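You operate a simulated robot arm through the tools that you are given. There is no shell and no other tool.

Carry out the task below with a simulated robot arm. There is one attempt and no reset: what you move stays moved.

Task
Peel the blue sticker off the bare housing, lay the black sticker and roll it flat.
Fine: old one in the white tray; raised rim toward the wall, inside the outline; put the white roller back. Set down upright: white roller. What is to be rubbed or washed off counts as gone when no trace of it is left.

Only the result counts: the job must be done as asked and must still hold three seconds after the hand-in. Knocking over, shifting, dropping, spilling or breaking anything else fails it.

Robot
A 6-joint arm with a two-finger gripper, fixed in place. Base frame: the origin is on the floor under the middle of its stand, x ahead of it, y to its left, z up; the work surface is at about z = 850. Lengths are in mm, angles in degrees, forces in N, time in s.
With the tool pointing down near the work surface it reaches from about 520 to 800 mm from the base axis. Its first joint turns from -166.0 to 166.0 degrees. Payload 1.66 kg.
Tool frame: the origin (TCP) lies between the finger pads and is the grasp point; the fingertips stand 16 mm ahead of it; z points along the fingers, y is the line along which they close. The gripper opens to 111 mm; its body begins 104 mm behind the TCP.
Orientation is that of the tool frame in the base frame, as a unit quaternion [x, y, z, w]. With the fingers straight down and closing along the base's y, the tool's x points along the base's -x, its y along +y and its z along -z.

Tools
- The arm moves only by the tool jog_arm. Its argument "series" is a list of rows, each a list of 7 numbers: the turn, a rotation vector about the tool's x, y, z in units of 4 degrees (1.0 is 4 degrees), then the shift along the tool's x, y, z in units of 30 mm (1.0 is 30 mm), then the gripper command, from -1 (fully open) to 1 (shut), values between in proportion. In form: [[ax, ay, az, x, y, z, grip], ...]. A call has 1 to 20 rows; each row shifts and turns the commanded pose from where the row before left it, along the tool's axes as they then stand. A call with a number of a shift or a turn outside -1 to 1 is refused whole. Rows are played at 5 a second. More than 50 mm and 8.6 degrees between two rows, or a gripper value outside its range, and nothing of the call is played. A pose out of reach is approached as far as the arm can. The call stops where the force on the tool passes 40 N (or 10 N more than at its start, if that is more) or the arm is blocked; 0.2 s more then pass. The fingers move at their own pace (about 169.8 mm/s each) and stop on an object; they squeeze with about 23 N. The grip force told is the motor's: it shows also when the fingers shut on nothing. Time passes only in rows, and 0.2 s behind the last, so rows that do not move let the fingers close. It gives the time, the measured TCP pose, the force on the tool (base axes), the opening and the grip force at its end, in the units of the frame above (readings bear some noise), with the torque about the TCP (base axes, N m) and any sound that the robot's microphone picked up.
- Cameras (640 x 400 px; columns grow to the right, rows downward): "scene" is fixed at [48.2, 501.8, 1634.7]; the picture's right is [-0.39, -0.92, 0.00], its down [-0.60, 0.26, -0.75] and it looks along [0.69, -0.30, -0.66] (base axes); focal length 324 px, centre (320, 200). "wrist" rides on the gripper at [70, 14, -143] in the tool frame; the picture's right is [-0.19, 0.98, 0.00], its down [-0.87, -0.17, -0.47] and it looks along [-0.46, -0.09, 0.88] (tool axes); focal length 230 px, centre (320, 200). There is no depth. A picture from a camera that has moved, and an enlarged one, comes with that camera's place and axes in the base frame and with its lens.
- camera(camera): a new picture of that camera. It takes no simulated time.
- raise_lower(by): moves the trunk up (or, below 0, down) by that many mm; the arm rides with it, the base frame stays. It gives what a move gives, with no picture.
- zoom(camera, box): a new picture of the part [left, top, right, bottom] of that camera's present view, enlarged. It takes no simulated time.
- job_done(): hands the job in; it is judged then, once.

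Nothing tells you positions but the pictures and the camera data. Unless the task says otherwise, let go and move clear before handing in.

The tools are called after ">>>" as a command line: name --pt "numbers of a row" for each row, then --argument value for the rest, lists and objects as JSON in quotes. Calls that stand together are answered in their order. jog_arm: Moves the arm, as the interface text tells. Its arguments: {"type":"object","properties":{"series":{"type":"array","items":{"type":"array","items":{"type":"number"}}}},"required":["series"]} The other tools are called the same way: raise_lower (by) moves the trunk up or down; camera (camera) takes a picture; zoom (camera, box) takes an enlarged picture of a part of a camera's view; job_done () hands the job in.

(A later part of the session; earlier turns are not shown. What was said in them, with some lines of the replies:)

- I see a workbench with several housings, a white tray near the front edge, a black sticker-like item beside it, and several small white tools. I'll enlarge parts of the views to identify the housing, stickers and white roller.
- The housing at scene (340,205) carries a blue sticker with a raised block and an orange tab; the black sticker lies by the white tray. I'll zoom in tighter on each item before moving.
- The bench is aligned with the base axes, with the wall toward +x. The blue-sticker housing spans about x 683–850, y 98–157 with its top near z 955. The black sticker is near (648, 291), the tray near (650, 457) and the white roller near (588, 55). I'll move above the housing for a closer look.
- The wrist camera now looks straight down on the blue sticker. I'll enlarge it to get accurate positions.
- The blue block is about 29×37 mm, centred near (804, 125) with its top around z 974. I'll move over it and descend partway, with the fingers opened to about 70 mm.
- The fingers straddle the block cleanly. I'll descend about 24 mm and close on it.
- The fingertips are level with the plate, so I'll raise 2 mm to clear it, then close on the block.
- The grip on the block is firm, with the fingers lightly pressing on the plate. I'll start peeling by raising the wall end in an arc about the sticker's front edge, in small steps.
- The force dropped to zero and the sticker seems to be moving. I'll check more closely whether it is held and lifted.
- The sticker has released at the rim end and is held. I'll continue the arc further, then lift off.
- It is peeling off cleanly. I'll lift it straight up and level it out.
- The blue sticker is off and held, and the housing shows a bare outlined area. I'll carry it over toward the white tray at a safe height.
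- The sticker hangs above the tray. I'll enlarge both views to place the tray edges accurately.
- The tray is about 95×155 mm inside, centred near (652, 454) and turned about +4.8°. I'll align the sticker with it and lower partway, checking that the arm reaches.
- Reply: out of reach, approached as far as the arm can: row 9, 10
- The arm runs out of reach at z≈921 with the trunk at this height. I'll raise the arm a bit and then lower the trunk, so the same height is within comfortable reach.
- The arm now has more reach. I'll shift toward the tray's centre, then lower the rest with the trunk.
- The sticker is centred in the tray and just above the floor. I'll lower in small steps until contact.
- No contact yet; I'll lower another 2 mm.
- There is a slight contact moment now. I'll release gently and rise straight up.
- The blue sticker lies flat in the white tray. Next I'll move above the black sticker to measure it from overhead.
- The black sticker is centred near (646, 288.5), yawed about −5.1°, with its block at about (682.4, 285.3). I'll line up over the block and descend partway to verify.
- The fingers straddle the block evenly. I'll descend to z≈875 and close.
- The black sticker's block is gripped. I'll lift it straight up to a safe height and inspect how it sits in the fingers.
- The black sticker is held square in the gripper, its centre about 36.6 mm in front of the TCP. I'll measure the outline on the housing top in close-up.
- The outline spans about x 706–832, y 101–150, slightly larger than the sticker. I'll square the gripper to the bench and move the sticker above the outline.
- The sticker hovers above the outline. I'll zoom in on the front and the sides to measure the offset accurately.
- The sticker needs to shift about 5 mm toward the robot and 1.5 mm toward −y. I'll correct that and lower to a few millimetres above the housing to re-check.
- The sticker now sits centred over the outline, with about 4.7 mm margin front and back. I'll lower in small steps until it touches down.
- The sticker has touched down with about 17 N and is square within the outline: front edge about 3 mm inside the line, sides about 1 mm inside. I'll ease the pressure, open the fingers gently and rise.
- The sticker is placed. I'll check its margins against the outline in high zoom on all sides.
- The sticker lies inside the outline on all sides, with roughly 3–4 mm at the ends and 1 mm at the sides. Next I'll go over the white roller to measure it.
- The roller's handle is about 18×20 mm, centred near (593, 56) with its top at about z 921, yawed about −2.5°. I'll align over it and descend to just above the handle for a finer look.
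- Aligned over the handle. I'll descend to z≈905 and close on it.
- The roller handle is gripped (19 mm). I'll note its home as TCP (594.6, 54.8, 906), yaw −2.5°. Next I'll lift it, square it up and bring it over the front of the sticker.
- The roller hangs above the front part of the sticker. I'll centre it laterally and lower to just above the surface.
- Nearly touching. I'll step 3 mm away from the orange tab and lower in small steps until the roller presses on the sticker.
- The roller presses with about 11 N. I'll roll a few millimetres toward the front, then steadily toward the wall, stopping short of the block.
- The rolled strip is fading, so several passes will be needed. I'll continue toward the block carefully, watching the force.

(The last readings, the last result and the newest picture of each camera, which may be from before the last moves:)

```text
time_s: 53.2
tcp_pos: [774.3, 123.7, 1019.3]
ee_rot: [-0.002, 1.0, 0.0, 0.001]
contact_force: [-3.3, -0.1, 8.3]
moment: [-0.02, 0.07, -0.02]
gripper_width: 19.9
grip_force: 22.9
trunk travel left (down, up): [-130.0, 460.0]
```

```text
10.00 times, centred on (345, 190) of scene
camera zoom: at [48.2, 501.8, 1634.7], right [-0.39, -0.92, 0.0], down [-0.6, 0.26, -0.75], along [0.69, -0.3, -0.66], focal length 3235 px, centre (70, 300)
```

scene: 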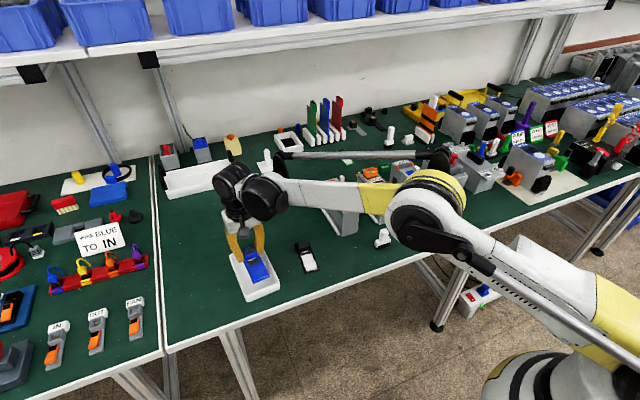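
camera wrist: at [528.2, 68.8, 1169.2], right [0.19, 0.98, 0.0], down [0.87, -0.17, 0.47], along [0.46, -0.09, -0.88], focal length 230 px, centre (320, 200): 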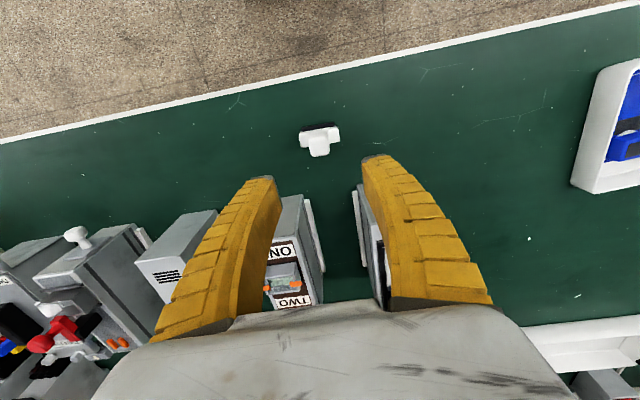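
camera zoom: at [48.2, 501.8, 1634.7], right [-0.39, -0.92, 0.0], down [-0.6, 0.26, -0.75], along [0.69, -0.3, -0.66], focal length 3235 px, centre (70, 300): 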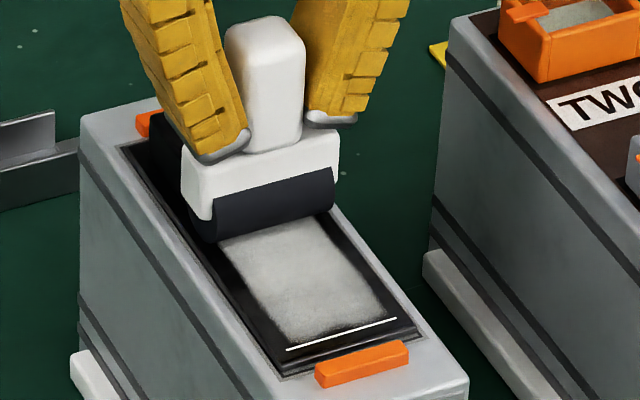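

No block contact yet. I'll press slightly harder and roll back and forth along the sticker.

>>> jog_arm --pt "0 0 0 0.2 0 0.03 0.8" --pt "0 0 0 0.21 0 0 0.8" --pt "0 0 0 0.21 0 0 0.8" --pt "0 0 0 0.21 0 0 0.8" --pt "0 0 0 0.21 0 0 0.8" --pt "0 0 0 0.21 0 0 0.8" --pt "0 0 0 0.21 0 0 0.8" --pt "0 0 0 0.21 0 0 0.8" --pt "0 0 0 0.21 0 0 0.8" --pt "0 0 0 0.21 0 0 0.8" --pt "0 0 0 -0.21 0 0 0.8" --pt "0 0 0 -0.21 0 0 0.8" --pt "0 0 0 -0.21 0 0 0.8" --pt "0 0 0 -0.21 0 0 0.8" --pt "0 0 0 -0.21 0 0 0.8" --pt "0 0 0 -0.21 0 0 0.8" --pt "0 0 0 -0.21 0 0 0.8" --pt "0 0 0 -0.21 0 0 0.8" --pt "0 0 0 -0.21 0 0 0.8" --pt "0 0 0 -0.2 0 0 0.8"

>>> zoom --camera "wrist" --box '[230, 60, 410, 240]'

>>> zoom --camera "scene" --box '[320, 170, 370, 210]'

```text
time_s: 57.4
tcp_pos: [772.0, 125.5, 1016.9]
ee_rot: [-0.001, 1.0, -0.001, 0.001]
contact_force: [-7.5, 0.0, 8.9]
moment: [-0.01, 0.28, -0.01]
gripper_width: 20.9
grip_force: 22.7
trunk travel left (down, up): [-130.0, 460.0]
```

```text
2.22 times, centred on (320, 150) of wrist
camera zoom: at [702.0, 138.9, 1160.2], right [0.19, 0.98, 0.0], down [0.87, -0.17, 0.47], along [0.46, -0.09, -0.88], focal length 511 px, centre (320, 311)
```

zoom: 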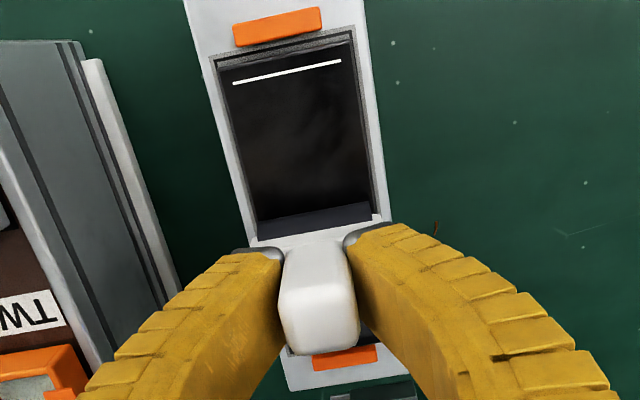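

```text
10.00 times, centred on (345, 190) of scene
camera zoom: at [48.2, 501.8, 1634.7], right [-0.39, -0.92, 0.0], down [-0.6, 0.26, -0.75], along [0.69, -0.3, -0.66], focal length 3235 px, centre (70, 300)
```

zoom: 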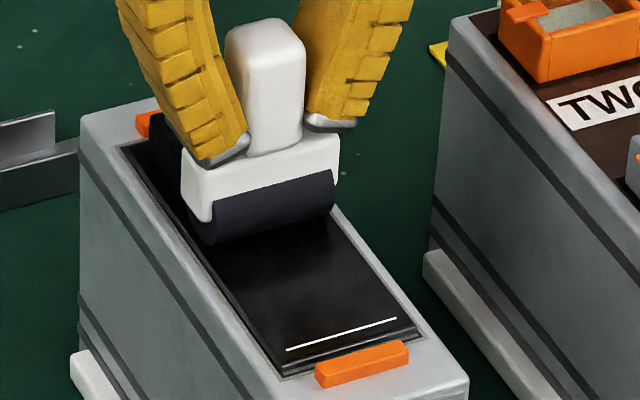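

The haze is almost entirely gone. I'll make another double pass to be sure no trace remains.

>>> jog_arm --pt "0 0 0 0.21 0 0 0.8" --pt "0 0 0 0.21 0 0 0.8" --pt "0 0 0 0.21 0 0 0.8" --pt "0 0 0 0.21 0 0 0.8" --pt "0 0 0 0.21 0 0 0.8" --pt "0 0 0 0.21 0 0 0.8" --pt "0 0 0 0.21 0 0 0.8" --pt "0 0 0 0.21 0 0 0.8" --pt "0 0 0 0.21 0 0 0.8" --pt "0 0 0 0.21 0 0 0.8" --pt "0 0 0 -0.21 0 0 0.8" --pt "0 0 0 -0.21 0 0 0.8" --pt "0 0 0 -0.21 0 0 0.8" --pt "0 0 0 -0.21 0 0 0.8" --pt "0 0 0 -0.21 0 0 0.8" --pt "0 0 0 -0.21 0 0 0.8" --pt "0 0 0 -0.21 0 0 0.8" --pt "0 0 0 -0.21 0 0 0.8" --pt "0 0 0 -0.21 0 0 0.8" --pt "0 0 0 -0.25 0 0 0.8"

>>> zoom --camera "wrist" --box '[270, 60, 370, 190]'

>>> zoom --camera "scene" --box '[330, 180, 365, 208]'

```text
time_s: 61.6
tcp_pos: [775.7, 124.1, 1016.8]
ee_rot: [-0.001, 1.0, 0.0, 0.0]
contact_force: [-4.8, 0.2, 7.5]
moment: [-0.02, 0.21, 0.01]
gripper_width: 19.8
grip_force: 23.4
trunk travel left (down, up): [-130.0, 460.0]
```

```text
3.08 times, centred on (320, 125) of wrist
camera zoom: at [705.1, 138.3, 1160.5], right [0.19, 0.98, 0.0], down [0.87, -0.17, 0.47], along [0.46, -0.09, -0.88], focal length 708 px, centre (320, 431)
```

zoom: 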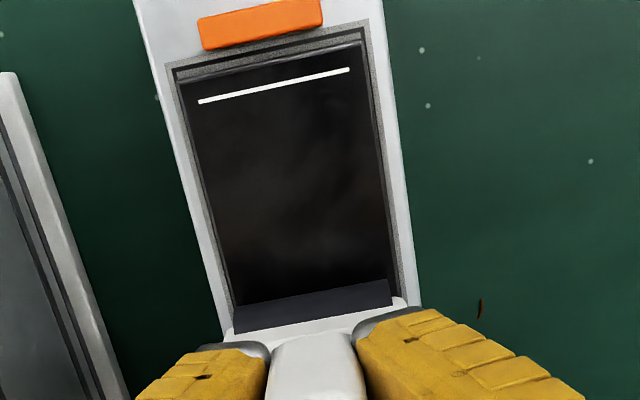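

```text
14.29 times, centred on (348, 194) of scene
camera zoom: at [48.2, 501.8, 1634.7], right [-0.39, -0.92, 0.0], down [-0.6, 0.26, -0.75], along [0.69, -0.3, -0.66], focal length 4622 px, centre (-73, 286)
```

zoom: 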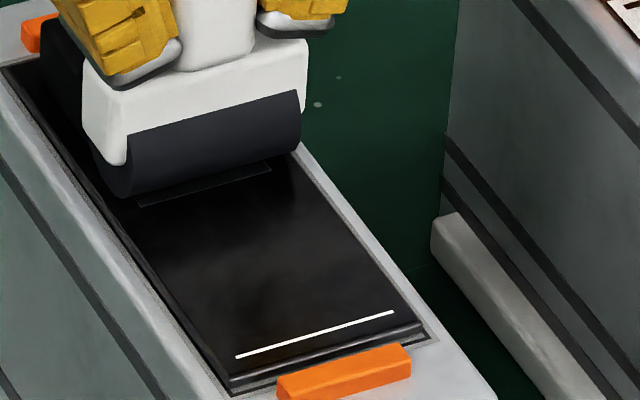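

The sticker looks flat where visible. I'll lift the roller and back it off to inspect the strip near the block.

>>> jog_arm --pt "0 0 0 0.05 0 -0.1 0.8" --pt "0 0 0 0 0 -0.4 0.8" --pt "0 0 0 0 0 -0.7 0.8" --pt "0 0 0 0.7 0 -0.5 0.8" --pt "0 0 0 0.9 0 0 0.8" --pt "0 0 0 0.9 0 0 0.8" --pt "0 0 0 0.7 0 0 0.8" --pt "0 0 0 0 0 0 0.8"

>>> camera --camera "wrist"

>>> zoom --camera "scene" --box '[315, 172, 365, 212]'

```text
time_s: 63.4
tcp_pos: [677.3, 125.4, 1069.0]
ee_rot: [-0.001, 1.0, 0.0, 0.0]
contact_force: [-0.4, -0.5, -1.6]
moment: [0.01, -0.01, 0.04]
gripper_width: 16.9
grip_force: 23.4
trunk travel left (down, up): [-130.0, 460.0]
```

```text
taken
camera wrist: at [606.9, 139.6, 1211.9], right [0.19, 0.98, 0.0], down [0.87, -0.17, 0.47], along [0.46, -0.09, -0.88], focal length 230 px, centre (320, 200)
```

wrist: 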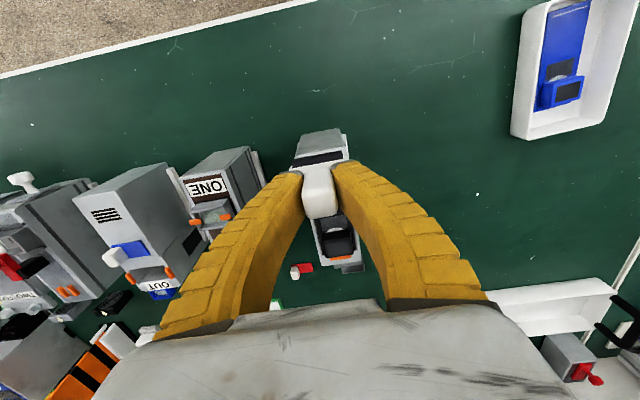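

```text
10.00 times, centred on (340, 192) of scene
camera zoom: at [48.2, 501.8, 1634.7], right [-0.39, -0.92, 0.0], down [-0.6, 0.26, -0.75], along [0.69, -0.3, -0.66], focal length 3235 px, centre (120, 280)
```

zoom: 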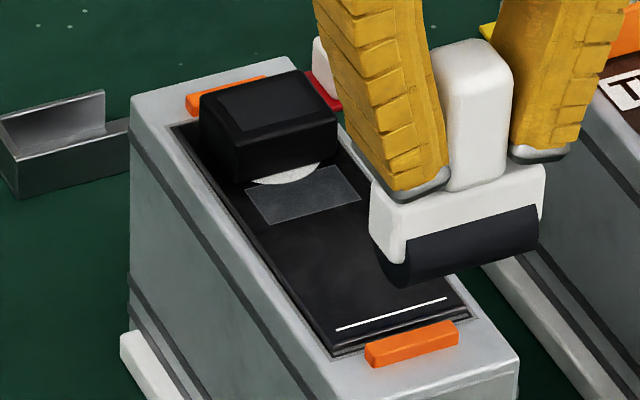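

The sticker is flat and black, with no white haze left. Now I'll carry the roller back over its original spot, restore its yaw and lower it partway.

>>> jog_arm --pt "0 0 0 0.686 -0.59 0 0.8" --pt "0 0 0 0.686 -0.59 0 0.8" --pt "0 0 0 0.686 -0.59 0 0.8" --pt "0 0 0 0.686 -0.59 0 0.8" --pt "0 0 0.625 0 0 0 0.8" --pt "0 0 0 0 0 0.8 0.8" --pt "0 0 0 0 0 0.8 0.8" --pt "0 0 0 0 0 0.8 0.8" --pt "0 0 0 0 0 0.8 0.8" --pt "0 0 0 0 0 0.8 0.8" --pt "0 0 0 0 0 0.5 0.8" --pt "0 0 0 0 0 0 0.8"

>>> zoom --camera "wrist" --box '[240, 80, 400, 240]'

>>> zoom --camera "scene" --box '[355, 195, 415, 255]'

>>> zoom --camera "scene" --box '[318, 172, 362, 210]'

```text
time_s: 66.0
tcp_pos: [596.2, 54.7, 931.6]
ee_rot: [0.02, 1.0, 0.001, 0.0]
contact_force: [-0.3, -0.4, -1.3]
moment: [0.01, -0.02, 0.0]
gripper_width: 16.5
grip_force: 23.1
trunk travel left (down, up): [-130.0, 460.0]
```

```text
2.50 times, centred on (320, 160) of wrist
camera zoom: at [525.6, 70.7, 1075.0], right [0.23, 0.97, 0.0], down [0.86, -0.2, 0.47], along [0.46, -0.11, -0.88], focal length 575 px, centre (320, 300)
```

zoom: 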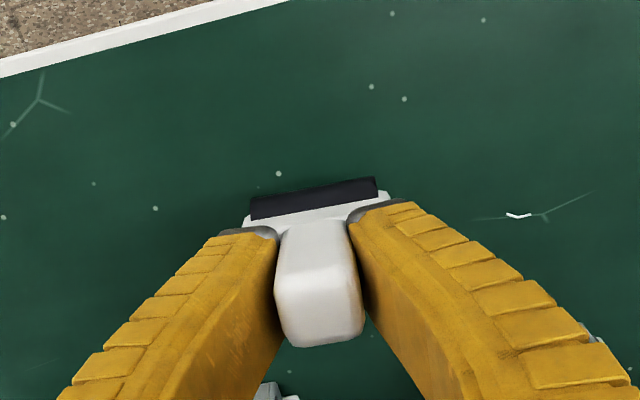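

```text
6.67 times, centred on (385, 225) of scene
camera zoom: at [48.2, 501.8, 1634.7], right [-0.39, -0.92, 0.0], down [-0.6, 0.26, -0.75], along [0.69, -0.3, -0.66], focal length 2157 px, centre (-113, 33)
```

zoom: 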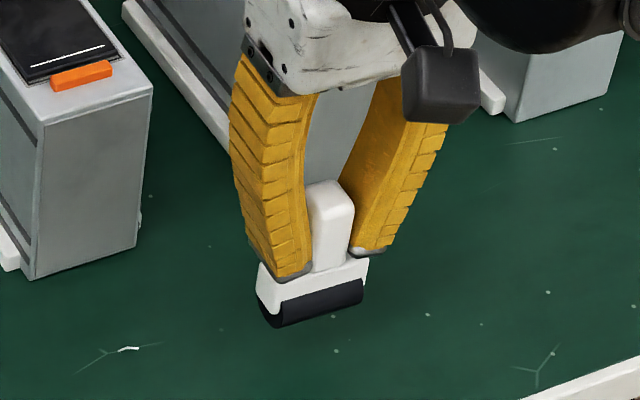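

```text
10.53 times, centred on (340, 191) of scene
camera zoom: at [48.2, 501.8, 1634.7], right [-0.39, -0.92, 0.0], down [-0.6, 0.26, -0.75], along [0.69, -0.3, -0.66], focal length 3406 px, centre (110, 295)
```

zoom: 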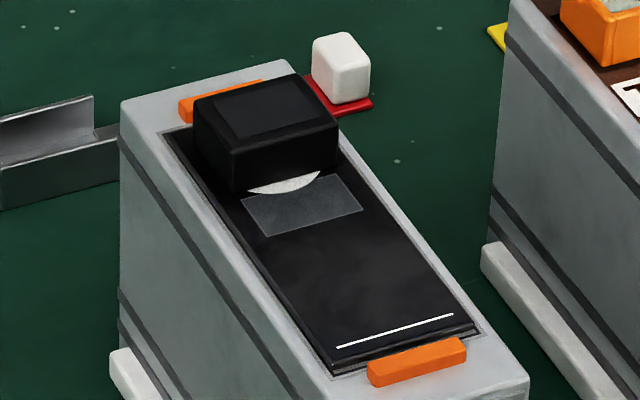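

The roller is back over its spot, about 1 mm off in y. I'll correct that and lower gently to touchdown.

>>> jog_arm --pt "0 0 0 0.01 0.04 0.3 0.8" --pt "0 0 0 0 0 0.25 0.8" --pt "0 0 0 0 0 0.1 0.8" --pt "0 0 0 0 0 0 0.8"

>>> zoom --camera "scene" --box '[360, 220, 410, 255]'

```text
time_s: 67.0
tcp_pos: [595.9, 56.1, 913.7]
ee_rot: [0.021, 1.0, -0.001, 0.0]
contact_force: [0.2, -0.3, -2.1]
moment: [0.0, 0.02, 0.02]
gripper_width: 17.0
grip_force: 22.8
trunk travel left (down, up): [-130.0, 460.0]
```

```text
11.43 times, centred on (385, 238) of scene
camera zoom: at [48.2, 501.8, 1634.7], right [-0.39, -0.92, 0.0], down [-0.6, 0.26, -0.75], along [0.69, -0.3, -0.66], focal length 3698 px, centre (-423, -229)
```

zoom: 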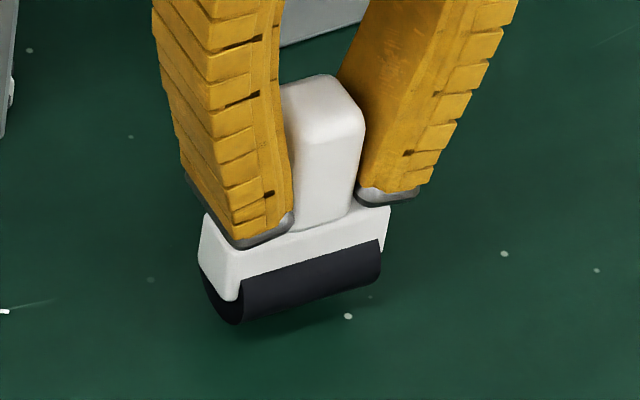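

About 5 mm remain. I'll lower slowly to contact.

>>> jog_arm --pt "0 0 0 0 0 0.08 0.8" --pt "0 0 0 0 0 0.06 0.8" --pt "0 0 0 0 0 0.03 0.8" --pt "0 0 0 0 0 0 0.8"

>>> zoom --camera "scene" --box '[360, 220, 410, 255]'

>>> zoom --camera "wrist" --box '[240, 80, 400, 240]'

```text
time_s: 68.0
tcp_pos: [594.9, 55.2, 909.5]
ee_rot: [0.021, 1.0, 0.0, 0.0]
contact_force: [0.2, -1.9, -0.9]
moment: [-0.01, 0.0, 0.01]
gripper_width: 16.8
grip_force: 22.7
trunk travel left (down, up): [-130.0, 460.0]
```

```text
11.43 times, centred on (385, 238) of scene
camera zoom: at [48.2, 501.8, 1634.7], right [-0.39, -0.92, 0.0], down [-0.6, 0.26, -0.75], along [0.69, -0.3, -0.66], focal length 3698 px, centre (-423, -229)
```

zoom: 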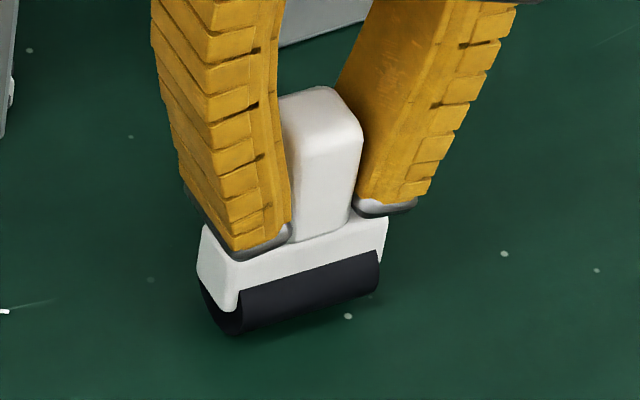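

```text
2.50 times, centred on (320, 160) of wrist
camera zoom: at [525.6, 71.8, 1051.7], right [0.23, 0.97, 0.0], down [0.86, -0.2, 0.47], along [0.46, -0.11, -0.88], focal length 575 px, centre (320, 300)
```

zoom: 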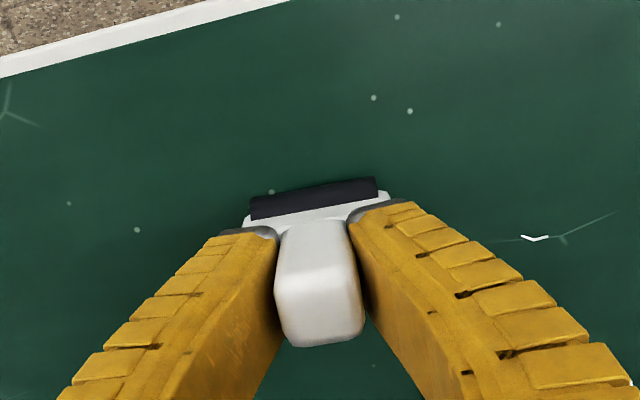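

Roughly 2 mm left; two more small steps.

>>> jog_arm --pt "0 0 0 0 0 0.05 0.8" --pt "0 0 0 0 0 0.03 0.8" --pt "0 0 0 0 0 0 0.8"

>>> zoom --camera "scene" --box '[360, 220, 410, 255]'

```text
time_s: 68.8
tcp_pos: [594.9, 56.5, 906.7]
ee_rot: [0.021, 1.0, 0.001, 0.0]
contact_force: [-0.2, -0.8, 0.8]
moment: [-0.05, -0.04, -0.02]
gripper_width: 17.3
grip_force: 22.5
trunk travel left (down, up): [-130.0, 460.0]
```

```text
11.43 times, centred on (385, 238) of scene
camera zoom: at [48.2, 501.8, 1634.7], right [-0.39, -0.92, 0.0], down [-0.6, 0.26, -0.75], along [0.69, -0.3, -0.66], focal length 3698 px, centre (-423, -229)
```

zoom: 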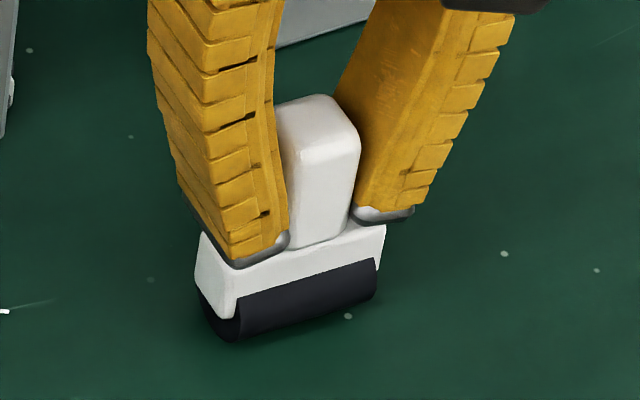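

Contact has just begun. I'll press a touch more so it is fully seated, then open slowly.

>>> jog_arm --pt "0 0 0 0 0 0.03 0.8" --pt "0 0 0 0 0 0 0.8"

```text
time_s: 69.4
tcp_pos: [594.2, 55.6, 904.5]
ee_rot: [0.021, 1.0, -0.001, 0.0]
contact_force: [1.7, -0.1, 6.1]
moment: [0.03, -0.19, -0.01]
gripper_width: 19.0
grip_force: 22.6
trunk travel left (down, up): [-130.0, 460.0]
```

Seated with the same force and width as at pick-up. I'll open the fingers gradually.

>>> jog_arm --pt "0 0 0 0 0 0 0.7" --pt "0 0 0 0 0 0 0.65" --pt "0 0 0 0 0 0 0.6" --pt "0 0 0 0 0 0 0.5" --pt "0 0 0 0 0 0 0.3" --pt "0 0 0 0 0 0 0.0" --pt "0 0 0 0 0 0 0.0"

>>> zoom --camera "scene" --box '[360, 220, 410, 255]'

>>> zoom --camera "wrist" --box '[240, 80, 400, 240]'

```text
time_s: 71.0
tcp_pos: [594.3, 55.9, 904.4]
ee_rot: [0.021, 1.0, 0.001, -0.001]
contact_force: [0.7, 0.6, 0.7]
moment: [0.02, 0.03, 0.03]
gripper_width: 57.7
grip_force: 1.5
trunk travel left (down, up): [-130.0, 460.0]
```

```text
11.43 times, centred on (385, 238) of scene
camera zoom: at [48.2, 501.8, 1634.7], right [-0.39, -0.92, 0.0], down [-0.6, 0.26, -0.75], along [0.69, -0.3, -0.66], focal length 3698 px, centre (-423, -229)
```

zoom: 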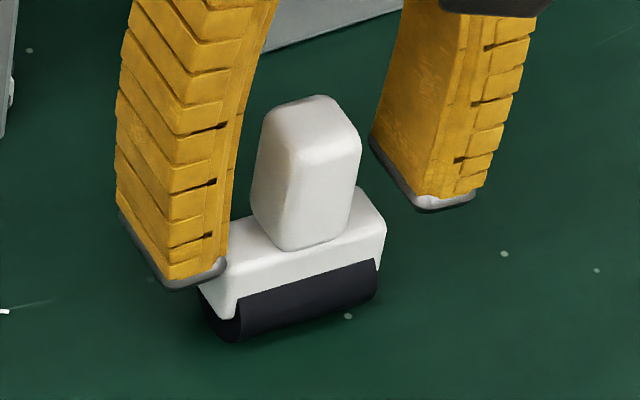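

```text
2.50 times, centred on (320, 160) of wrist
camera zoom: at [525.2, 72.3, 1047.9], right [0.23, 0.97, 0.0], down [0.86, -0.2, 0.47], along [0.46, -0.11, -0.88], focal length 575 px, centre (320, 300)
```

zoom: 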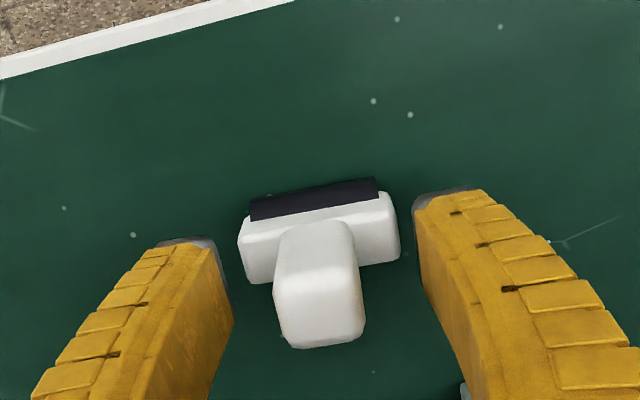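

The roller stands upright in its original place. I'll rise straight up and clear away.

>>> jog_arm --pt "0 0 0 0 0 -0.3 0.0" --pt "0 0 0 0 0 -0.6 0.0" --pt "0 0 0 0 0 -0.8 0.0" --pt "0 0 0 0 0 -0.9 0.0" --pt "0 0 0 0 0 -0.9 0.0" --pt "0 0 0 0 0 -0.9 0.0" --pt "0 0 0 0 0 -0.9 0.0" --pt "0 0 0 0 0 -0.9 0.0" --pt "0 0 0 0 0 0 0.0"

>>> camera --camera "scene"

>>> camera --camera "wrist"

>>> zoom --camera "scene" --box '[360, 220, 410, 255]'

>>> zoom --camera "scene" --box '[325, 180, 365, 210]'

>>> zoom --camera "scene" --box '[220, 230, 300, 305]'

```text
time_s: 73.0
tcp_pos: [595.2, 56.0, 1092.2]
ee_rot: [0.021, 1.0, 0.0, 0.0]
contact_force: [0.5, 0.0, -0.6]
moment: [0.0, 0.03, 0.01]
gripper_width: 57.6
grip_force: 1.2
trunk travel left (down, up): [-130.0, 460.0]
```

```text
taken
```

scene: 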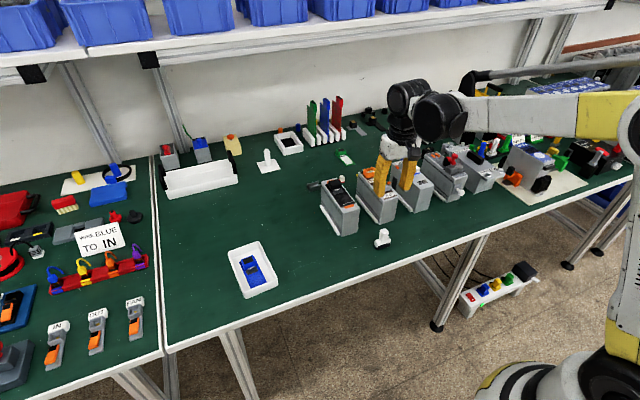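

```text
taken
camera wrist: at [526.0, 73.3, 1234.7], right [0.23, 0.97, 0.0], down [0.86, -0.2, 0.47], along [0.46, -0.11, -0.88], focal length 230 px, centre (320, 200)
```

wrist: 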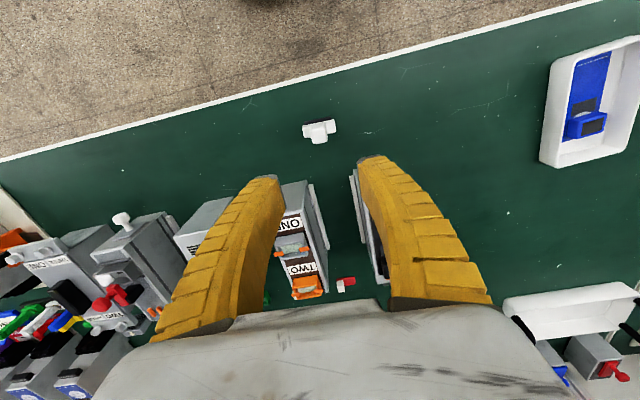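

```text
11.43 times, centred on (385, 238) of scene
camera zoom: at [48.2, 501.8, 1634.7], right [-0.39, -0.92, 0.0], down [-0.6, 0.26, -0.75], along [0.69, -0.3, -0.66], focal length 3698 px, centre (-423, -229)
```

zoom: 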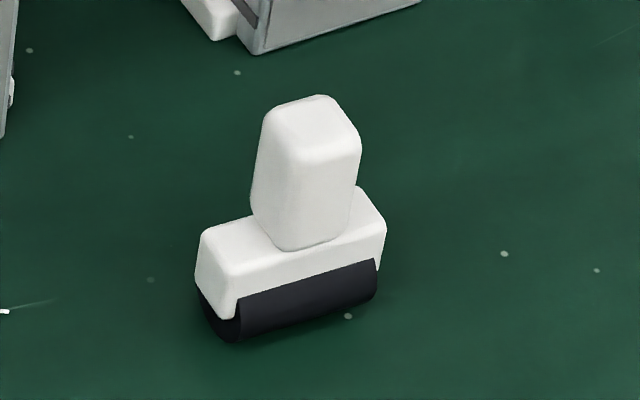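

```text
13.33 times, centred on (345, 195) of scene
camera zoom: at [48.2, 501.8, 1634.7], right [-0.39, -0.92, 0.0], down [-0.6, 0.26, -0.75], along [0.69, -0.3, -0.66], focal length 4314 px, centre (-13, 267)
```

zoom: 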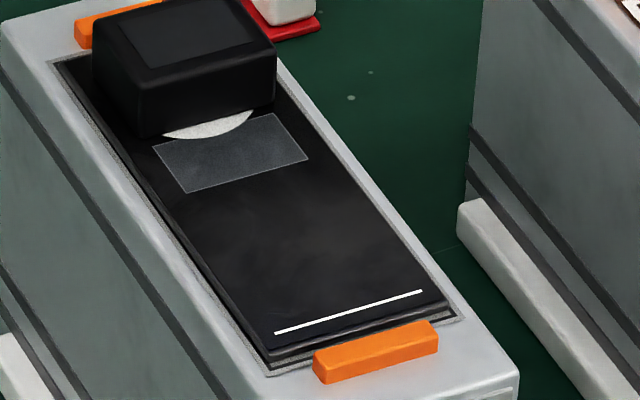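

```text
5.33 times, centred on (260, 268) of scene
camera zoom: at [48.2, 501.8, 1634.7], right [-0.39, -0.92, 0.0], down [-0.6, 0.26, -0.75], along [0.69, -0.3, -0.66], focal length 1726 px, centre (640, -160)
```

zoom: 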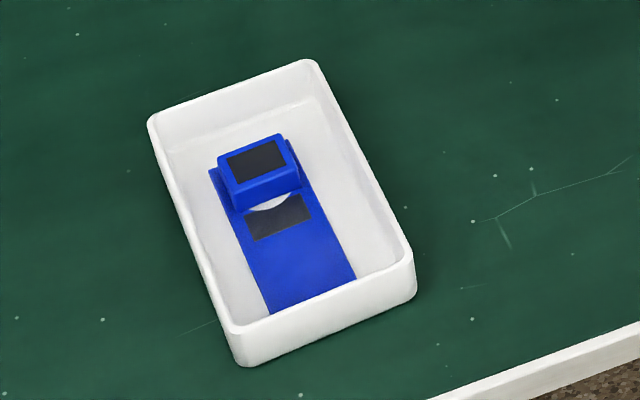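

The roller is upright in its place, the blue sticker is in the tray and the black sticker looks flat. I'll take one overhead close-up of the black sticker to make sure there is no faint trace.

>>> jog_arm --pt "0 0 -0.6 0 0 0 0.0" --pt "0 0 0 -0.9 0.39 0 0.0" --pt "0 0 0 -0.9 0.39 0 0.0" --pt "0 0 0 -0.9 0.39 0 0.0" --pt "0 0 0 -0.9 0.39 0 0.0" --pt "0 0 0 -0.9 0.39 0 0.0" --pt "0 0 0 -0.9 0.39 0 0.0" --pt "0 0 0 0 0 0 0.0"

>>> zoom --camera "wrist" --box '[250, 60, 380, 220]'

>>> zoom --camera "wrist" --box '[275, 75, 355, 150]'

>>> zoom --camera "wrist" --box '[285, 130, 365, 210]'

```text
time_s: 74.8
tcp_pos: [756.9, 125.1, 1091.8]
ee_rot: [0.0, 1.0, 0.0, 0.001]
contact_force: [0.4, 0.8, -0.3]
moment: [-0.03, 0.06, 0.01]
gripper_width: 57.7
grip_force: 1.3
trunk travel left (down, up): [-130.0, 460.0]
```

```text
2.50 times, centred on (315, 140) of wrist
camera zoom: at [686.0, 138.8, 1234.8], right [0.19, 0.98, 0.0], down [0.87, -0.17, 0.47], along [0.46, -0.09, -0.88], focal length 575 px, centre (332, 350)
```

zoom: 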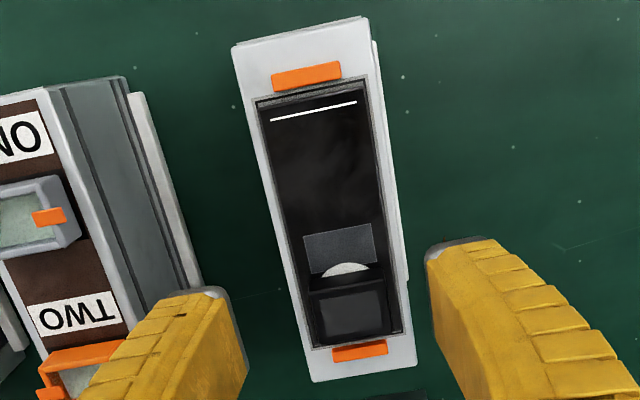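

```text
5.33 times, centred on (315, 112) of wrist
camera zoom: at [686.0, 138.8, 1234.8], right [0.19, 0.98, 0.0], down [0.87, -0.17, 0.47], along [0.46, -0.09, -0.88], focal length 1227 px, centre (347, 667)
```

zoom: 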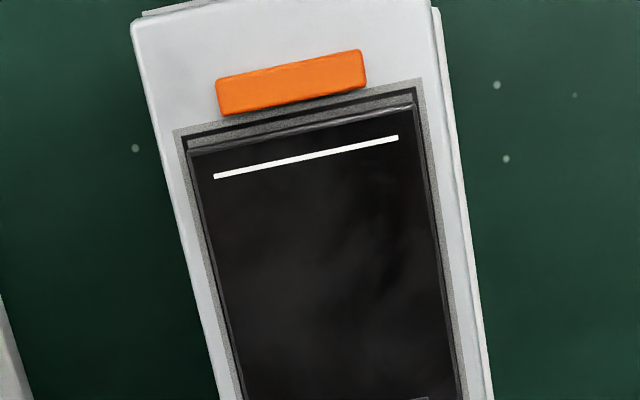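

```text
5.00 times, centred on (325, 170) of wrist
camera zoom: at [686.0, 138.8, 1234.8], right [0.19, 0.98, 0.0], down [0.87, -0.17, 0.47], along [0.46, -0.09, -0.88], focal length 1150 px, centre (295, 350)
```

zoom: 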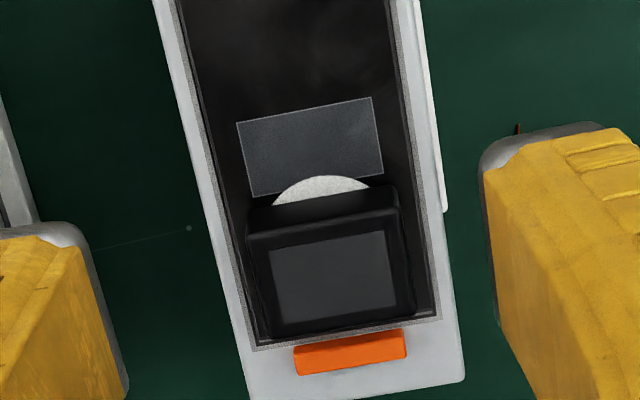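

Only an extremely faint tone variation is visible. I'll zoom in at the extreme and compare with the blue sticker and the margins.

>>> zoom --camera "wrist" --box '[297, 100, 337, 130]'

>>> zoom --camera "scene" --box '[338, 190, 358, 205]'

>>> zoom --camera "wrist" --box '[310, 135, 350, 165]'

```text
13.33 times, centred on (317, 115) of wrist
camera zoom: at [686.0, 138.8, 1234.8], right [0.19, 0.98, 0.0], down [0.87, -0.17, 0.47], along [0.46, -0.09, -0.88], focal length 3068 px, centre (360, 1333)
```

zoom: 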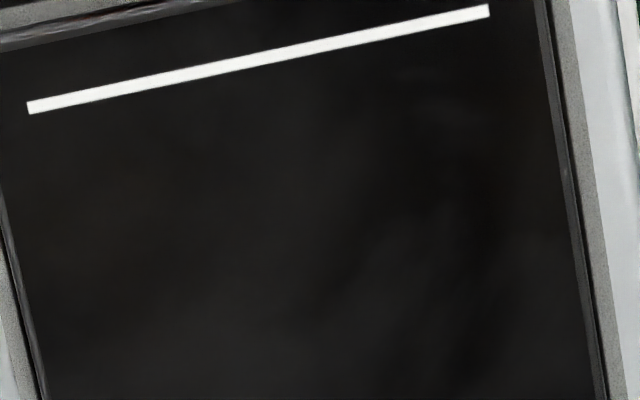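

```text
16.00 times, centred on (348, 198) of scene
camera zoom: at [48.2, 501.8, 1634.7], right [-0.39, -0.92, 0.0], down [-0.6, 0.26, -0.75], along [0.69, -0.3, -0.66], focal length 5176 px, centre (-128, 240)
```

zoom: 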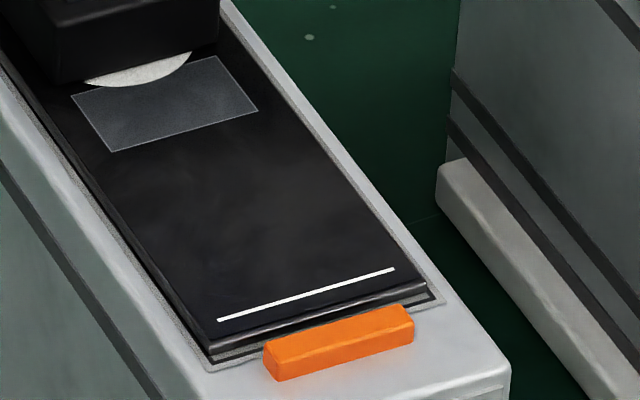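

```text
13.33 times, centred on (330, 150) of wrist
camera zoom: at [686.0, 138.8, 1234.8], right [0.19, 0.98, 0.0], down [0.87, -0.17, 0.47], along [0.46, -0.09, -0.88], focal length 3068 px, centre (187, 867)
```

zoom: 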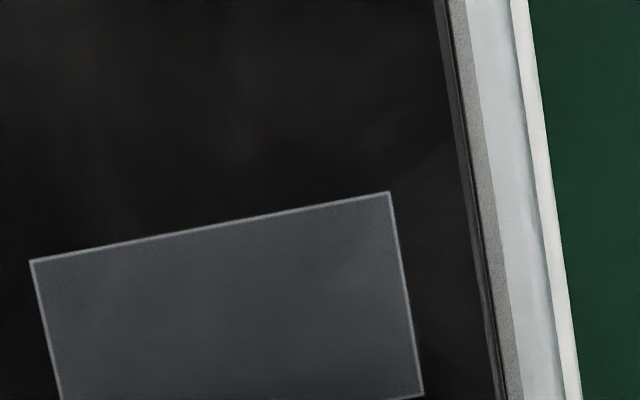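

The surface is uniformly clean with no haze left. Everything else stands where it was, so I'll move up clear of the work and hand in.

>>> jog_arm --pt "0 0 0 0.5 -0.3 -0.8 0.0" --pt "0 0 0 0.5 -0.3 -0.8 0.0" --pt "0 0 0 0.5 -0.3 -0.8 0.0" --pt "0 0 0 0 0 0 0.0"

>>> camera --camera "scene"

```text
time_s: 75.8
tcp_pos: [711.8, 97.8, 1163.4]
ee_rot: [0.0, 1.0, 0.0, 0.0]
contact_force: [-0.9, -0.9, -0.1]
moment: [0.0, -0.01, 0.03]
gripper_width: 57.6
grip_force: 1.3
trunk travel left (down, up): [-130.0, 460.0]
```

```text
taken
```

scene: 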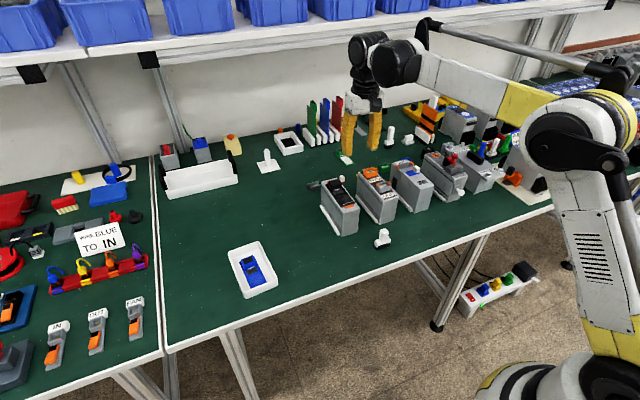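

The blue sticker is in the white tray. The black one is rolled flat inside the outline with its raised rim toward the wall, and the roller stands upright in its place. The arm is clear, so I'm handing the job in.

>>> job_done

```text
The job is handed in.
```

I handed the job in with all parts done; the result of the judging isn't known to me yet.

- **Old sticker:** the blue sticker peeled off the housing cleanly and lies flat in the white tray.
- **New sticker:** the black sticker is on the housing with its raised rim toward the wall. By my measurements it sits inside the outline with about 3–4 mm to spare at the ends and about 1 mm at the sides.
- **Rolling:** I rolled it five times along its length. The white haze is gone in close-ups from both cameras; only a very faint tone variation remains, which I took to be surface texture.
- **Roller:** the white roller is back in its original spot, standing upright, and its final picture closely matches the one taken before pick-up.

I saw nothing else knocked over or shifted in the final picture, and the arm is clear of the bench with the gripper empty.
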